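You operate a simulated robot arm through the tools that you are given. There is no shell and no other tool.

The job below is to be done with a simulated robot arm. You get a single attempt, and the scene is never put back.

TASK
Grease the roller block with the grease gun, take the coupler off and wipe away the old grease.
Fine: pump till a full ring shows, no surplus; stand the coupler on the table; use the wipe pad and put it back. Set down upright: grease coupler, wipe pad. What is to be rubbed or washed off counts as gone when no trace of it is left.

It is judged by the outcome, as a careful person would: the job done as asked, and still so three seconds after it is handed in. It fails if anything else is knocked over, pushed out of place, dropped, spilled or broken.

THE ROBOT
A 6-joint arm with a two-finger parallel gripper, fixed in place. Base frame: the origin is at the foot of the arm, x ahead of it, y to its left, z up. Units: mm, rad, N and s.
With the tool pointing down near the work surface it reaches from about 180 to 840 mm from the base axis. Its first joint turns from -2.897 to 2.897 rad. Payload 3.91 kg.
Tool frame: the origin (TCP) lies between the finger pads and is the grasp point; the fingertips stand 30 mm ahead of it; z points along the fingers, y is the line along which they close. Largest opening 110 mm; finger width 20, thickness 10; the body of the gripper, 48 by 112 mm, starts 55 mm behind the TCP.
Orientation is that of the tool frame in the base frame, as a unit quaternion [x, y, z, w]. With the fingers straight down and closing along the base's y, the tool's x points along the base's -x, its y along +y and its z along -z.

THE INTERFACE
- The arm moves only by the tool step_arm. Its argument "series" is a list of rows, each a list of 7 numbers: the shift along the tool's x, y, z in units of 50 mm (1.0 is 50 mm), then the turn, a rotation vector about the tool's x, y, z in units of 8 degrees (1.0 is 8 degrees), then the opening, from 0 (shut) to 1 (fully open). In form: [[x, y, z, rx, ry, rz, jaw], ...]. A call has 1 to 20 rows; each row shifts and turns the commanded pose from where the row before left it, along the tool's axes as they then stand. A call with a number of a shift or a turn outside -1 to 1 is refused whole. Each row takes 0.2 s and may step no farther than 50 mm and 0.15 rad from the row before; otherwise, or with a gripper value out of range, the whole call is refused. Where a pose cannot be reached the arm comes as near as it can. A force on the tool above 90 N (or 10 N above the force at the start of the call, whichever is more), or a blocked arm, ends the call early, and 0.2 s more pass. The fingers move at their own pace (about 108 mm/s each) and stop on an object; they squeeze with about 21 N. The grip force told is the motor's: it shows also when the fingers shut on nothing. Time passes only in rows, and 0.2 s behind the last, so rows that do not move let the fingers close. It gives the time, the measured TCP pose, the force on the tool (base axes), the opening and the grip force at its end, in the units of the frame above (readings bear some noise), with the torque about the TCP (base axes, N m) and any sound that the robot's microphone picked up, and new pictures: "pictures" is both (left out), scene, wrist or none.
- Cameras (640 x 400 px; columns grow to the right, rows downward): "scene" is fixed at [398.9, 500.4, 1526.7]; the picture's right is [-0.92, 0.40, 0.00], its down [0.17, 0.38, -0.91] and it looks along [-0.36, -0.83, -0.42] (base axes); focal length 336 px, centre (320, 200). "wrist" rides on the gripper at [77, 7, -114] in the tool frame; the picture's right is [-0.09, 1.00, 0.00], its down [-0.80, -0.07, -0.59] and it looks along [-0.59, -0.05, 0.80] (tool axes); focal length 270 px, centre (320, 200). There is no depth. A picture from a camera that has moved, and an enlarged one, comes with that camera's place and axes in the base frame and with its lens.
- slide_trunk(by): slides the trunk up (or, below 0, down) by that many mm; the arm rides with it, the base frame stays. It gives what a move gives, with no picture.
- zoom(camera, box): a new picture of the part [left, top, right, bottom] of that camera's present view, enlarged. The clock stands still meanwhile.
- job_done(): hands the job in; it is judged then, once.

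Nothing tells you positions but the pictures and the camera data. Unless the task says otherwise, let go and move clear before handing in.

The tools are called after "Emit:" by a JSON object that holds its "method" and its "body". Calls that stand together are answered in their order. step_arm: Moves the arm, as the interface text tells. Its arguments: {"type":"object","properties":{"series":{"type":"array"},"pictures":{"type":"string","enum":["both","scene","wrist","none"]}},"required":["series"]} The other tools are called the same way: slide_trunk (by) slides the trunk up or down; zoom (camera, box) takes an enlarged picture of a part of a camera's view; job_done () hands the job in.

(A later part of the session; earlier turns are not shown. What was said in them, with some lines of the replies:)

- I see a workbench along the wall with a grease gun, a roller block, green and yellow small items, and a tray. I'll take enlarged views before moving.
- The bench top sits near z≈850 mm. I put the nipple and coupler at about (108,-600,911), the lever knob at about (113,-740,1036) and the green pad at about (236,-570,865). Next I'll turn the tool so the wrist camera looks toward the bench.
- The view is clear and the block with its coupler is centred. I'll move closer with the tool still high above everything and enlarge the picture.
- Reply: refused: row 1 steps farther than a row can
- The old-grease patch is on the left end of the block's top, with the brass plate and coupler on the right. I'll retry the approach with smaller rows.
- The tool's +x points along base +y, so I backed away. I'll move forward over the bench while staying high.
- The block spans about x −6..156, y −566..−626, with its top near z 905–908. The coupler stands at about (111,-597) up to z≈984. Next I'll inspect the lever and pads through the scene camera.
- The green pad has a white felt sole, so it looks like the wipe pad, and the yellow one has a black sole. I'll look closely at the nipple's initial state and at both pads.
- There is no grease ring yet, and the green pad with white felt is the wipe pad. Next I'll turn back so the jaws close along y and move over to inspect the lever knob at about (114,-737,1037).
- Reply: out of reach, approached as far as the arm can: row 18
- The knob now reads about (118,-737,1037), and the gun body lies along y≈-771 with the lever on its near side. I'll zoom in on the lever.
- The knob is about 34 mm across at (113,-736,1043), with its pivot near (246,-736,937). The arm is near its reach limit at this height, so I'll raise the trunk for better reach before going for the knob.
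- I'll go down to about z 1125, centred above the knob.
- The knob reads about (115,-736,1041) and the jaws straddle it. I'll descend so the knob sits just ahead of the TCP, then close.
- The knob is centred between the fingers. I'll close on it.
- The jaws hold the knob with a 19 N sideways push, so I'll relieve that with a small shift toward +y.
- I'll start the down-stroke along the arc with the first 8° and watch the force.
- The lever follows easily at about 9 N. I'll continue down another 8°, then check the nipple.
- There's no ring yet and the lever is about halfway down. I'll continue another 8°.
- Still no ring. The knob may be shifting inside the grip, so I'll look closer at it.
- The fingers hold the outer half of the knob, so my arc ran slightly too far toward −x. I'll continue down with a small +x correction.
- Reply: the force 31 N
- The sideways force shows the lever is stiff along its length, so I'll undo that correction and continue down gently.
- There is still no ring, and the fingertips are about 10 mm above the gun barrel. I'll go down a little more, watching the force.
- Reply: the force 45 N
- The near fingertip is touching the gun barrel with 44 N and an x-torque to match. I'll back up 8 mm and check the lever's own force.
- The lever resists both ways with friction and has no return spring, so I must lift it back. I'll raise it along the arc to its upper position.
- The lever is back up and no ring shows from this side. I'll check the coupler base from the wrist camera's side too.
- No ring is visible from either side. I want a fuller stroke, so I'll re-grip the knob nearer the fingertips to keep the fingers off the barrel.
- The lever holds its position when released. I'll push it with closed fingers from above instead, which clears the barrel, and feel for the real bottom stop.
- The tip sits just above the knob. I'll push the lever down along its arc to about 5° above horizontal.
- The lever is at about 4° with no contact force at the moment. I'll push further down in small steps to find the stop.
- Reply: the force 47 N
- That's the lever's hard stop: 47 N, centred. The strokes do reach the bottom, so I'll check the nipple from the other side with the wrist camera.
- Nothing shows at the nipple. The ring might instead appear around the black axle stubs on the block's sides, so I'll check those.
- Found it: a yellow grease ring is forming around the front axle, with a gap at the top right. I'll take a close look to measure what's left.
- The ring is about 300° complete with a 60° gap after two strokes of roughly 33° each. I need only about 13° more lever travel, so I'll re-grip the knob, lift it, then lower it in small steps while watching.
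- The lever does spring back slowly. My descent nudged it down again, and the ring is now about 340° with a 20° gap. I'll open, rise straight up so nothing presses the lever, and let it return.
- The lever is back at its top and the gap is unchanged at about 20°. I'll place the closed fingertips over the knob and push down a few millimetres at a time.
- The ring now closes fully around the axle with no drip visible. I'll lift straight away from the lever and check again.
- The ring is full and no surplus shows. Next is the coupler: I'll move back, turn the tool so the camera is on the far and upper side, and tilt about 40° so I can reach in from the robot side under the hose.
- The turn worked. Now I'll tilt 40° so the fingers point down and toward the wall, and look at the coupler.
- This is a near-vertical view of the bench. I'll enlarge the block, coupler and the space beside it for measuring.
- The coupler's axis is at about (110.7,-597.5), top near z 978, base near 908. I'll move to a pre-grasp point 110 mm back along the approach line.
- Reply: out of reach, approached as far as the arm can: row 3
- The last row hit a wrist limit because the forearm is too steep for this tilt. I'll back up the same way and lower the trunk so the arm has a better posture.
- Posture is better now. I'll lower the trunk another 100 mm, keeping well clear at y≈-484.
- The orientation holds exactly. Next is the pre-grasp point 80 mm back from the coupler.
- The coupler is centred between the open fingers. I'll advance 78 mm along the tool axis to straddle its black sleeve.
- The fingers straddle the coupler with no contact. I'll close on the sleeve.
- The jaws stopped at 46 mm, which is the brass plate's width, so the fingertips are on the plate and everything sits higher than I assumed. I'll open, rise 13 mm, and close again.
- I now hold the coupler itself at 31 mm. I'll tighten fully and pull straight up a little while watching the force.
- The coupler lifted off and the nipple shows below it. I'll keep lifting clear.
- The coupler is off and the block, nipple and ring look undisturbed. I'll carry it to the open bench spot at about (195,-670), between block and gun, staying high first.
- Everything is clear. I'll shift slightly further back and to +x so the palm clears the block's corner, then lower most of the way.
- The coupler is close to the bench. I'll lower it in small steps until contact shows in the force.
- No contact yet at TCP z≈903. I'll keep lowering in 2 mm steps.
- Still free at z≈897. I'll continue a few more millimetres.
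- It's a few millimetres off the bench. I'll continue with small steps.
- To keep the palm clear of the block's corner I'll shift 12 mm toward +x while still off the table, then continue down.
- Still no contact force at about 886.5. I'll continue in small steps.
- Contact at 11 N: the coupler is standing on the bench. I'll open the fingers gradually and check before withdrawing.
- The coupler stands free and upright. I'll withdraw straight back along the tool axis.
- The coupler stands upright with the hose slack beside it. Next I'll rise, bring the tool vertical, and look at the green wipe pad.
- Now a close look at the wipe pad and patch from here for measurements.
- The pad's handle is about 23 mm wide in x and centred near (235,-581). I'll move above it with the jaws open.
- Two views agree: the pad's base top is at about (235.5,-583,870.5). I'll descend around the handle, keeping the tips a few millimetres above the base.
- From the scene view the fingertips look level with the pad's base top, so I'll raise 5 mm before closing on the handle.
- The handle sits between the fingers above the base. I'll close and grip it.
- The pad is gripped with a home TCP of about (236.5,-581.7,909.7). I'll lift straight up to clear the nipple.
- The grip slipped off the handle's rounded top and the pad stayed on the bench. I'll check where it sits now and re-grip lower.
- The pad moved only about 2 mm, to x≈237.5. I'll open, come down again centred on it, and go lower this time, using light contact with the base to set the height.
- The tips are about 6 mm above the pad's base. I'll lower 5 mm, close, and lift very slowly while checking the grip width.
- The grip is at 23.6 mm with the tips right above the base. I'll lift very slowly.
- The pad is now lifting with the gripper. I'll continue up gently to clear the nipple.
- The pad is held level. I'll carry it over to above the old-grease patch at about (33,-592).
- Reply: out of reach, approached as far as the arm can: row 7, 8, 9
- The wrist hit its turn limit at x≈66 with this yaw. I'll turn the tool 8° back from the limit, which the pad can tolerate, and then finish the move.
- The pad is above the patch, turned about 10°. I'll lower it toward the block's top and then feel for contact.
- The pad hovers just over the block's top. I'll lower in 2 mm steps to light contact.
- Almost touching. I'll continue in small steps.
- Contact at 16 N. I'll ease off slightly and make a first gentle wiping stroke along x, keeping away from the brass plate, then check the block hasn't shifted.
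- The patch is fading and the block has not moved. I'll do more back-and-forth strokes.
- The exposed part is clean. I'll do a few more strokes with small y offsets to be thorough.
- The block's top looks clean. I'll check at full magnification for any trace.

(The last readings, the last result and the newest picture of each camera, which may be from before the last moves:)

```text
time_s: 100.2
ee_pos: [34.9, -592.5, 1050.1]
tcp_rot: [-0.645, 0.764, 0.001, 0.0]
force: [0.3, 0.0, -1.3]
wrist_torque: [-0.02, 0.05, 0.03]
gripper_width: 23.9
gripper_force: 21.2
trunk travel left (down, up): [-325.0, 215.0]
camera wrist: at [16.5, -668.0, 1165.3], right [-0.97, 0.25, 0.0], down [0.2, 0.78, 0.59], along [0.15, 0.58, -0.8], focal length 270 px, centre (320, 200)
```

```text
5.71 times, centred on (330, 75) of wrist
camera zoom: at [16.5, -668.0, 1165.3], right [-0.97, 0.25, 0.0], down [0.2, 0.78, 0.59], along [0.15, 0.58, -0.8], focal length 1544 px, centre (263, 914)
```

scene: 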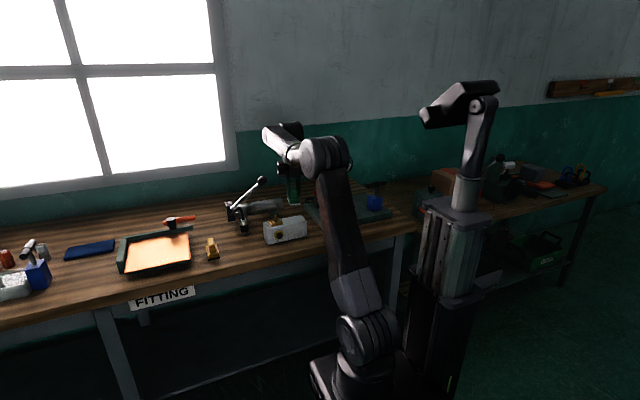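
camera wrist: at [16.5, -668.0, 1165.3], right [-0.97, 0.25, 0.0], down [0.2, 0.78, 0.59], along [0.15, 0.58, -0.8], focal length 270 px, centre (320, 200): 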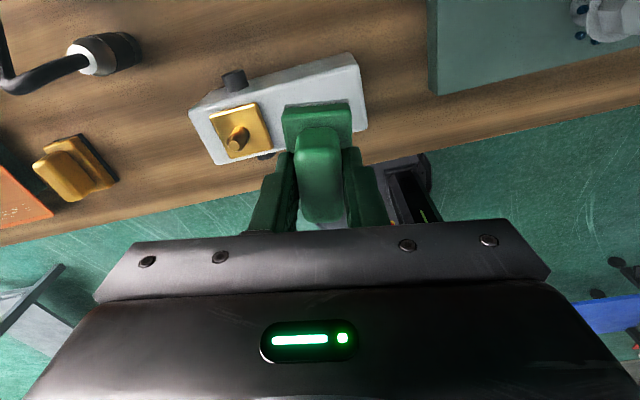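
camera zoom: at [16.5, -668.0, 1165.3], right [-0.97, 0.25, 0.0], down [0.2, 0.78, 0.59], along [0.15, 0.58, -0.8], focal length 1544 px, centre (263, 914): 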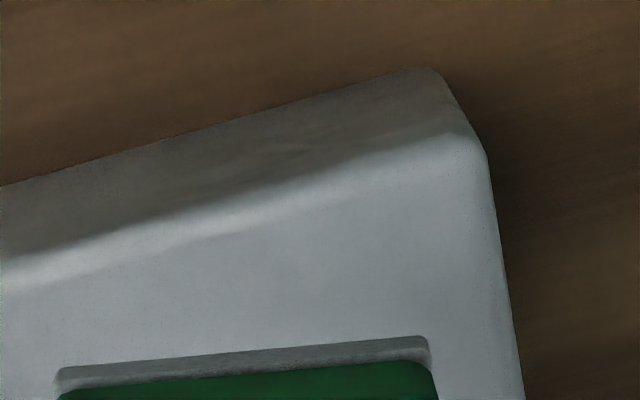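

The block top is clean with no trace left. Now I'll return the pad: move back over +x, undo the 9.6° yaw, and hover above its home spot.

Emit:
{"method": "step_arm", "body": {"series": [[-0.05, -0.3, 0, 0, 0, 0, 0], [-0.0835, -0.5, 0, 0, 0, 0, 0], [-0.0835, -0.5, 0, 0, 0, 0, 0], [-0.0835, -0.45, 0, 0, 0, 0, 0], [-0.035, -0.22, 0, 0, 0, 0, 0], [0, 0, 0, 0, 0, -0.6, 0], [0, 0, 0, 0, 0, -0.6, 0], [-0.03, -0.3, 0, 0, 0, 0, 0], [-0.05, -0.5, 0, 0, 0, 0, 0], [-0.05, -0.5, 0, 0, 0, 0, 0], [-0.04, -0.5, 0, 0, 0, 0, 0], [0, -0.2, 0, 0, 0, 0, 0], [0, 0, 0, 0, 0, 0, 0]], "pictures": "both"}}

Emit:
{"method": "zoom", "body": {"camera": "scene", "box": [215, 170, 325, 256]}}

```text
time_s: 103.0
ee_pos: [234.3, -585.8, 1049.0]
tcp_rot: [0.707, -0.707, 0.0, 0.001]
force: [-1.0, 0.6, -1.5]
wrist_torque: [0.04, 0.0, 0.05]
gripper_width: 23.8
gripper_force: 20.5
trunk travel left (down, up): [-325.0, 215.0]
camera wrist: at [228.2, -662.3, 1165.0], right [-1.0, 0.09, 0.0], down [0.07, 0.8, 0.59], along [0.05, 0.59, -0.8], focal length 270 px, centre (320, 200)
```

scene: 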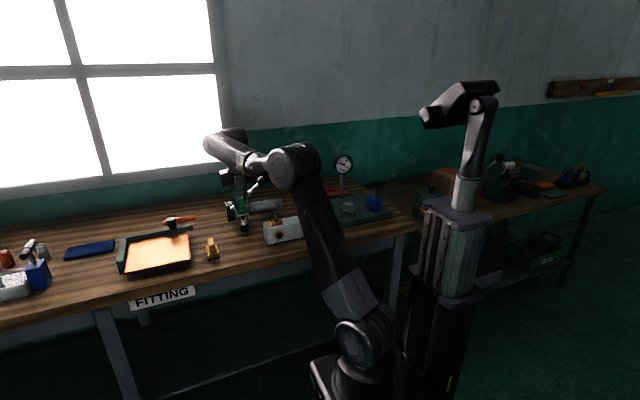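
wrist: 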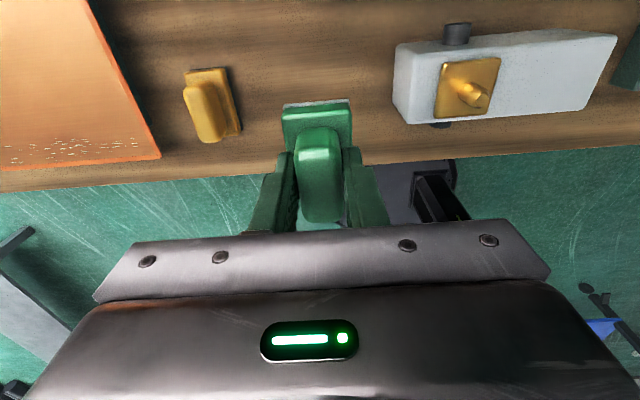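

```text
4.65 times, centred on (270, 213) of scene
camera zoom: at [398.9, 500.4, 1526.7], right [-0.92, 0.4, 0.0], down [0.17, 0.38, -0.91], along [-0.36, -0.83, -0.42], focal length 1561 px, centre (553, 140)
```

zoom: 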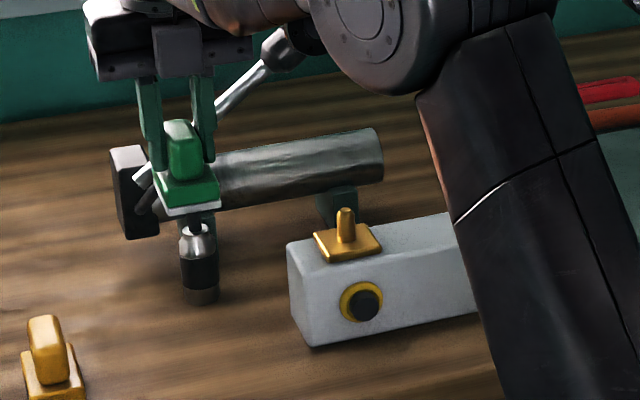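

The pad is above home. I'll fine-adjust and lower to just above the bench.

Emit:
{"method": "step_arm", "body": {"series": [[-0.026, -0.034, 0.3, 0, 0, 0, 0], [0, 0, 0.5, 0, 0, 0, 0], [0, 0, 0.5, 0, 0, 0, 0], [0, 0, 0.5, 0, 0, 0, 0], [0, 0, 0.5, 0, 0, 0, 0], [0, 0, 0.25, 0, 0, 0, 0], [0, 0, 0.07, 0, 0, 0, 0], [0, 0, 0, 0, 0, 0, 0]], "pictures": "none"}}

Emit:
{"method": "zoom", "body": {"camera": "scene", "box": [230, 212, 262, 254]}}

```text
time_s: 104.8
ee_pos: [237.3, -583.0, 918.3]
tcp_rot: [0.707, -0.707, 0.0, 0.0]
force: [0.8, 0.2, -1.6]
wrist_torque: [-0.05, 0.02, 0.02]
gripper_width: 23.9
gripper_force: 21.3
trunk travel left (down, up): [-325.0, 215.0]
```

```text
9.52 times, centred on (246, 233) of scene
camera zoom: at [398.9, 500.4, 1526.7], right [-0.92, 0.4, 0.0], down [0.17, 0.38, -0.91], along [-0.36, -0.83, -0.42], focal length 3197 px, centre (1025, -114)
```

zoom: 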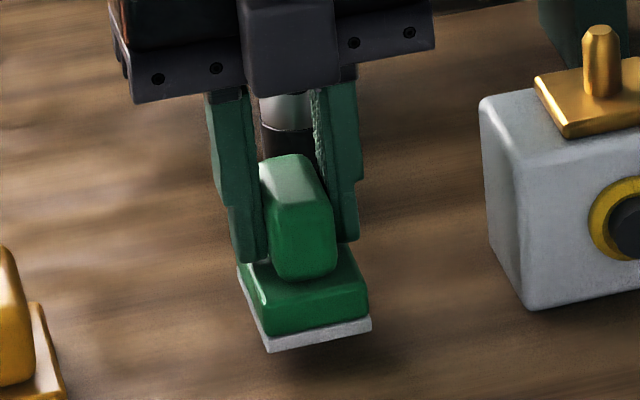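

Compared with the first picture the pad is about 3 mm toward +x, so I'll correct that and lower to contact.

Emit:
{"method": "step_arm", "body": {"series": [[-0.02, 0.05, 0.06, 0, 0, 0, 0], [0, 0, 0.06, 0, 0, 0, 0], [0, 0, 0.04, 0, 0, 0, 0], [0, 0, 0, 0, 0, 0, 0]], "pictures": "none"}}

Emit:
{"method": "step_arm", "body": {"series": [[0, 0, 0.04, 0, 0, 0, 0], [0, 0, 0, 0, 0, 0, 0]], "pictures": "none"}}

Emit:
{"method": "zoom", "body": {"camera": "scene", "box": [230, 212, 262, 254]}}

```text
time_s: 105.8
ee_pos: [233.0, -581.3, 910.8]
tcp_rot: [-0.707, 0.708, 0.0, 0.001]
force: [0.0, 0.3, 0.3]
wrist_torque: [-0.03, 0.01, 0.01]
gripper_width: 23.8
gripper_force: 20.9
trunk travel left (down, up): [-325.0, 215.0]
```

```text
time_s: 106.3
ee_pos: [233.8, -582.9, 909.8]
tcp_rot: [-0.707, 0.707, 0.0, 0.001]
force: [1.0, 0.5, -1.4]
wrist_torque: [-0.04, 0.01, 0.0]
gripper_width: 23.5
gripper_force: 20.8
trunk travel left (down, up): [-325.0, 215.0]
```

```text
9.52 times, centred on (246, 233) of scene
camera zoom: at [398.9, 500.4, 1526.7], right [-0.92, 0.4, 0.0], down [0.17, 0.38, -0.91], along [-0.36, -0.83, -0.42], focal length 3197 px, centre (1025, -114)
```

zoom: 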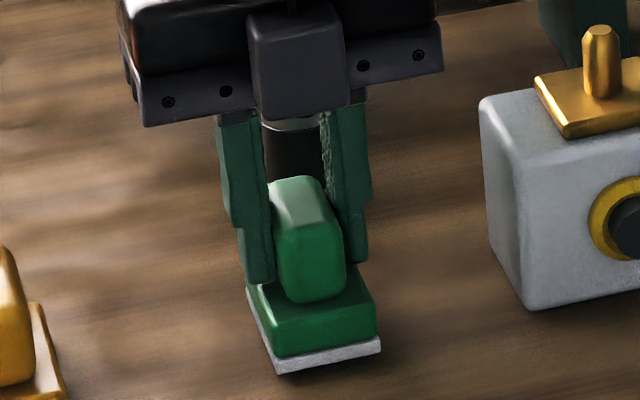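

The columns now match the original picture and about 4 mm remain. I'll lower to contact.

Emit:
{"method": "step_arm", "body": {"series": [[0, 0, 0.04, 0, 0, 0, 0], [0, 0, 0, 0, 0, 0, 0]], "pictures": "none"}}

Emit:
{"method": "step_arm", "body": {"series": [[0, 0, 0.03, 0, 0, 0, 0], [0, 0, 0, 0, 0, 0, 0]], "pictures": "none"}}

Emit:
{"method": "zoom", "body": {"camera": "scene", "box": [230, 212, 262, 254]}}

```text
time_s: 107.0
ee_pos: [235.3, -582.0, 907.1]
tcp_rot: [0.708, -0.707, 0.0, 0.0]
force: [0.7, -0.6, -1.4]
wrist_torque: [0.0, 0.0, 0.03]
gripper_width: 24.0
gripper_force: 21.0
trunk travel left (down, up): [-325.0, 215.0]
```

```text
time_s: 107.5
ee_pos: [233.3, -583.0, 907.1]
tcp_rot: [0.707, -0.707, 0.0, 0.0]
force: [-0.1, 0.8, -1.3]
wrist_torque: [0.0, -0.02, -0.04]
gripper_width: 23.5
gripper_force: 21.2
trunk travel left (down, up): [-325.0, 215.0]
```

```text
9.52 times, centred on (246, 233) of scene
camera zoom: at [398.9, 500.4, 1526.7], right [-0.92, 0.4, 0.0], down [0.17, 0.38, -0.91], along [-0.36, -0.83, -0.42], focal length 3197 px, centre (1025, -114)
```

zoom: 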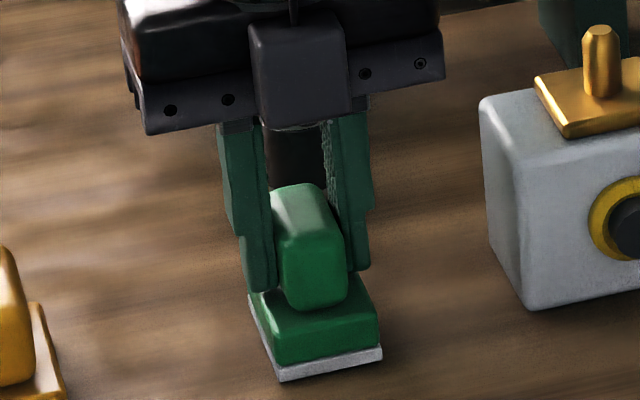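

About 2 mm more to go. I'll continue.

Emit:
{"method": "step_arm", "body": {"series": [[0, 0, 0.03, 0, 0, 0, 0], [0, 0, 0, 0, 0, 0, 0]], "pictures": "none"}}

Emit:
{"method": "step_arm", "body": {"series": [[0, 0, 0.03, 0, 0, 0, 0], [0, 0, 0, 0, 0, 0, 0]], "pictures": "none"}}

Emit:
{"method": "zoom", "body": {"camera": "scene", "box": [230, 212, 262, 254]}}

```text
time_s: 108.2
ee_pos: [233.1, -582.6, 905.3]
tcp_rot: [0.708, -0.707, 0.0, -0.001]
force: [0.7, -0.2, -1.1]
wrist_torque: [0.04, 0.0, 0.04]
gripper_width: 23.8
gripper_force: 20.9
trunk travel left (down, up): [-325.0, 215.0]
```

```text
time_s: 108.8
ee_pos: [233.2, -582.9, 904.3]
tcp_rot: [-0.707, 0.707, -0.001, 0.0]
force: [-1.2, 1.8, 9.0]
wrist_torque: [0.3, 0.06, 0.0]
gripper_width: 23.9
gripper_force: 20.9
trunk travel left (down, up): [-325.0, 215.0]
```

```text
9.52 times, centred on (246, 233) of scene
camera zoom: at [398.9, 500.4, 1526.7], right [-0.92, 0.4, 0.0], down [0.17, 0.38, -0.91], along [-0.36, -0.83, -0.42], focal length 3197 px, centre (1025, -114)
```

zoom: 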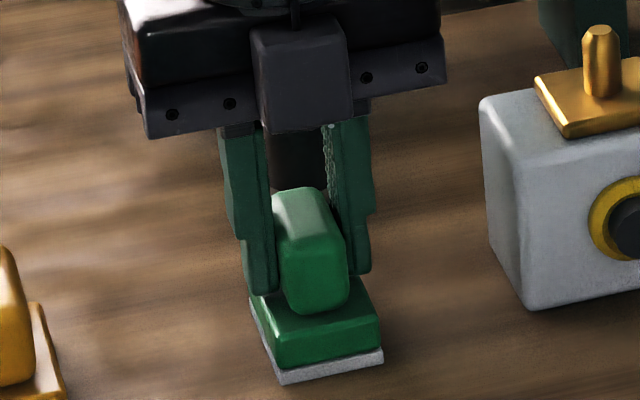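

The pad is down with 9 N of contact, within about 2 mm of where it started. I'll open and rise gently.

Emit:
{"method": "step_arm", "body": {"series": [[0, 0, -0.01, 0, 0, 0, 0], [0, 0, 0, 0, 0, 0, 0.26], [0, 0, 0, 0, 0, 0, 0.36], [0, 0, 0, 0, 0, 0, 0.36], [0, 0, -0.1, 0, 0, 0, 0.36], [0, 0, -0.4, 0, 0, 0, 0.36], [0, 0, -0.7, 0, 0, 0, 0.36], [0, 0, -0.8, 0, 0, 0, 0.36], [0, 0, -0.8, 0, 0, 0, 0.36], [0, 0, 0, 0, 0, 0, 0.36]], "pictures": "both"}}

Emit:
{"method": "zoom", "body": {"camera": "scene", "box": [215, 170, 325, 256]}}

Emit:
{"method": "zoom", "body": {"camera": "wrist", "box": [260, 0, 640, 180]}}

```text
time_s: 111.0
ee_pos: [233.6, -581.6, 1044.7]
tcp_rot: [-0.707, 0.707, 0.0, 0.0]
force: [0.4, 0.1, 1.2]
wrist_torque: [0.03, 0.03, 0.01]
gripper_width: 39.8
gripper_force: 0.1
trunk travel left (down, up): [-325.0, 215.0]
camera wrist: at [227.9, -658.5, 1160.5], right [-1.0, 0.09, 0.0], down [0.07, 0.8, 0.59], along [0.05, 0.59, -0.8], focal length 270 px, centre (320, 200)
```

scene: 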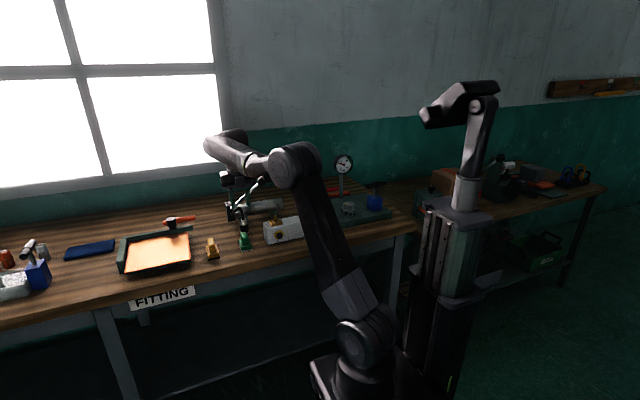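
wrist: 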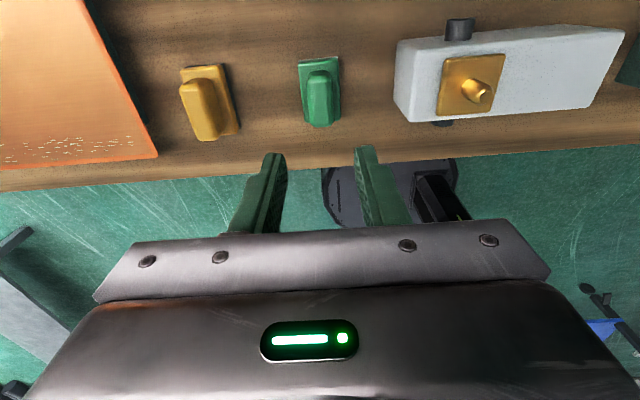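

```text
4.65 times, centred on (270, 213) of scene
camera zoom: at [398.9, 500.4, 1526.7], right [-0.92, 0.4, 0.0], down [0.17, 0.38, -0.91], along [-0.36, -0.83, -0.42], focal length 1561 px, centre (553, 140)
```

zoom: 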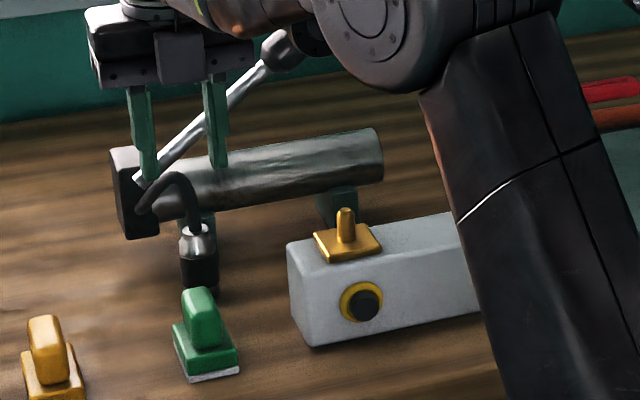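

```text
1.68 times, centred on (450, 90) of wrist
camera zoom: at [227.9, -658.5, 1160.5], right [-1.0, 0.09, 0.0], down [0.07, 0.8, 0.59], along [0.05, 0.59, -0.8], focal length 455 px, centre (101, 385)
```

zoom: 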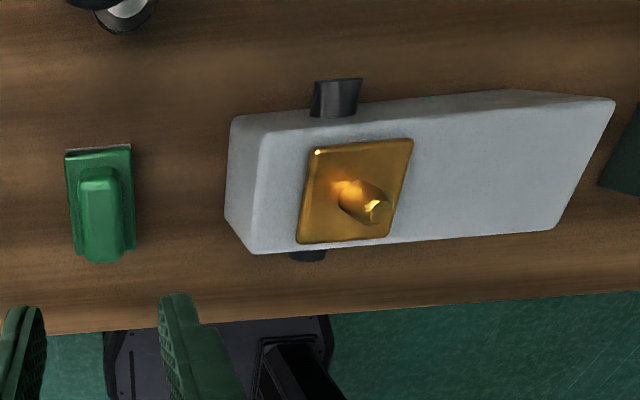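

The pad is back in place upright and the block is clean from this angle too. I'll move the arm clear and run a final check.

Emit:
{"method": "step_arm", "body": {"series": [[0, 0, -0.8, 0, 0, 0, 0.36], [-0.5, 0, -0.7, 0, 0, 0, 0.36], [-0.8, 0, -0.3, 0, 0, 0, 0.36], [-0.8, 0, 0, 0, 0, 0, 0.36], [-0.8, 0, 0, 0, 0, 0, 0.36], [-0.6, 0, 0, 0, 0, 0, 0.36], [0, 0, 0, 0, 0, 0, 0.36]], "pictures": "both"}}

Emit:
{"method": "zoom", "body": {"camera": "scene", "box": [215, 170, 325, 256]}}

Emit:
{"method": "zoom", "body": {"camera": "scene", "box": [262, 212, 310, 246]}}

Emit:
{"method": "zoom", "body": {"camera": "scene", "box": [230, 212, 262, 254]}}

```text
time_s: 112.5
ee_pos: [232.4, -402.5, 1133.1]
tcp_rot: [0.708, -0.707, 0.0, 0.0]
force: [-0.3, 0.3, 0.1]
wrist_torque: [-0.02, 0.0, 0.01]
gripper_width: 39.8
gripper_force: 0.0
trunk travel left (down, up): [-325.0, 215.0]
camera wrist: at [227.4, -480.8, 1248.1], right [-1.0, 0.09, 0.0], down [0.07, 0.8, 0.59], along [0.05, 0.59, -0.8], focal length 270 px, centre (320, 200)
```

scene: 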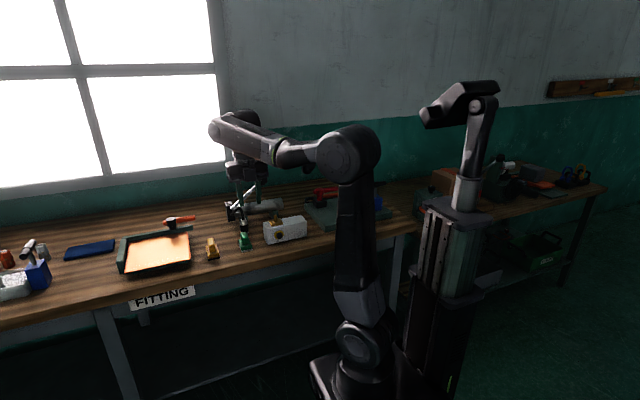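
wrist: 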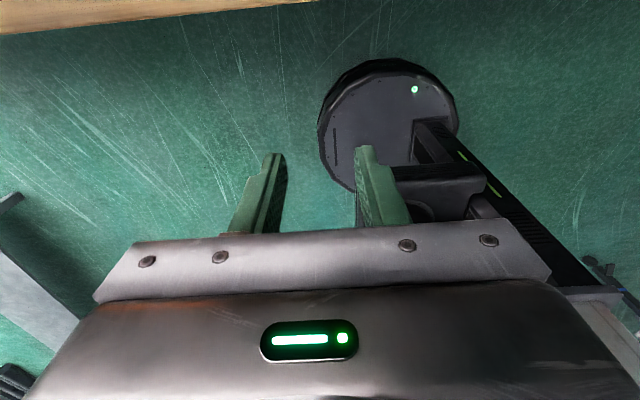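

```text
4.65 times, centred on (270, 213) of scene
camera zoom: at [398.9, 500.4, 1526.7], right [-0.92, 0.4, 0.0], down [0.17, 0.38, -0.91], along [-0.36, -0.83, -0.42], focal length 1561 px, centre (553, 140)
```

zoom: 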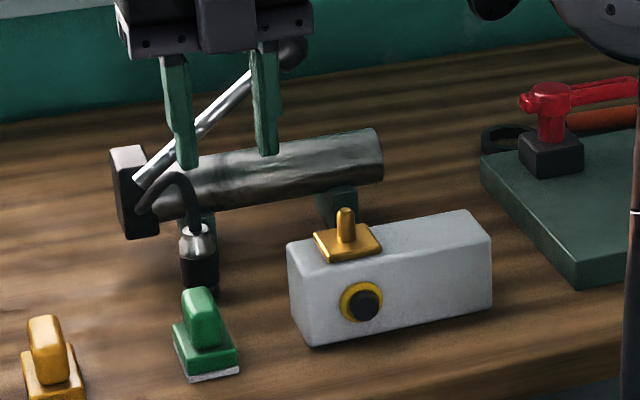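

```text
11.76 times, centred on (286, 229) of scene
camera zoom: at [398.9, 500.4, 1526.7], right [-0.92, 0.4, 0.0], down [0.17, 0.38, -0.91], along [-0.36, -0.83, -0.42], focal length 3949 px, centre (720, -141)
```

zoom: 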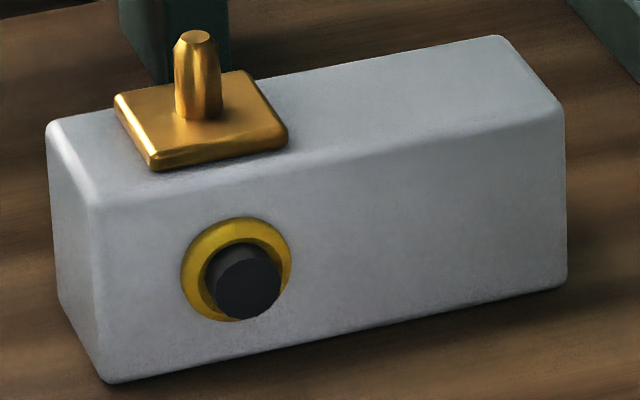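

```text
9.52 times, centred on (246, 233) of scene
camera zoom: at [398.9, 500.4, 1526.7], right [-0.92, 0.4, 0.0], down [0.17, 0.38, -0.91], along [-0.36, -0.83, -0.42], focal length 3197 px, centre (1025, -114)
```

zoom: 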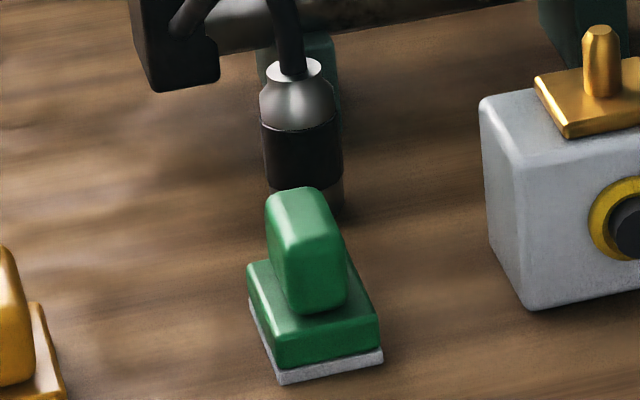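

The ring is full, the block clean, and coupler and pad are upright. One last comparison of the grease gun's position with the starting picture.

Emit:
{"method": "zoom", "body": {"camera": "scene", "box": [220, 168, 284, 224]}}

Emit:
{"method": "zoom", "body": {"camera": "scene", "box": [180, 160, 360, 272]}}

```text
7.14 times, centred on (252, 196) of scene
camera zoom: at [398.9, 500.4, 1526.7], right [-0.92, 0.4, 0.0], down [0.17, 0.38, -0.91], along [-0.36, -0.83, -0.42], focal length 2398 px, centre (806, 229)
```

zoom: 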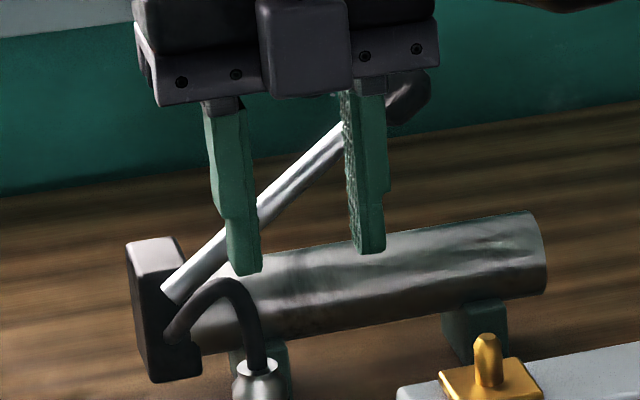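

```text
3.56 times, centred on (270, 216) of scene
camera zoom: at [398.9, 500.4, 1526.7], right [-0.92, 0.4, 0.0], down [0.17, 0.38, -0.91], along [-0.36, -0.83, -0.42], focal length 1194 px, centre (498, 143)
```

zoom: 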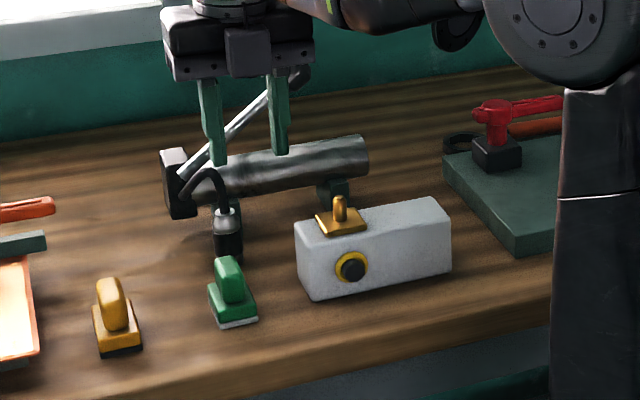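

The gun, block, both pads and the surrounding items are where they started. The ring around the axle is full, the old grease is gone, and the coupler and wipe pad stand upright. The arm is clear, so I'm handing the job in.

Emit:
{"method": "job_done", "body": {}}

```text
The job is handed in.
```

The roller block is greased, the coupler is off and standing on the bench, and the old grease is wiped away. I have handed the job in and have not seen a verdict.

- **Greasing:** I pumped until a full yellow ring showed around the front axle. No drip or surplus was visible in the enlarged pictures.
- **Coupler:** It came off the nipple cleanly. It stands upright on the bench between the block and the grease gun, hose slack.
- **Wiping:** I took the green pad with the white felt sole to be the wipe pad. No trace of the old patch shows from the scene camera or the wrist camera.
- **Wipe pad:** It is back upright, within about 2 mm of where it started.

Two things went less smoothly:

- **Lever slip:** While I was re-gripping the gun's lever, the palm pushed it down a little. That pumped some grease, but the ring was still short of full then and I closed it in small steps.
- **Pad slip:** On my first try at lifting the pad, the grip slipped off its handle. The pad stayed upright and moved about 2 mm.

In the last pictures the gun, the block and the items around them are where they started, and the arm is clear of the bench.
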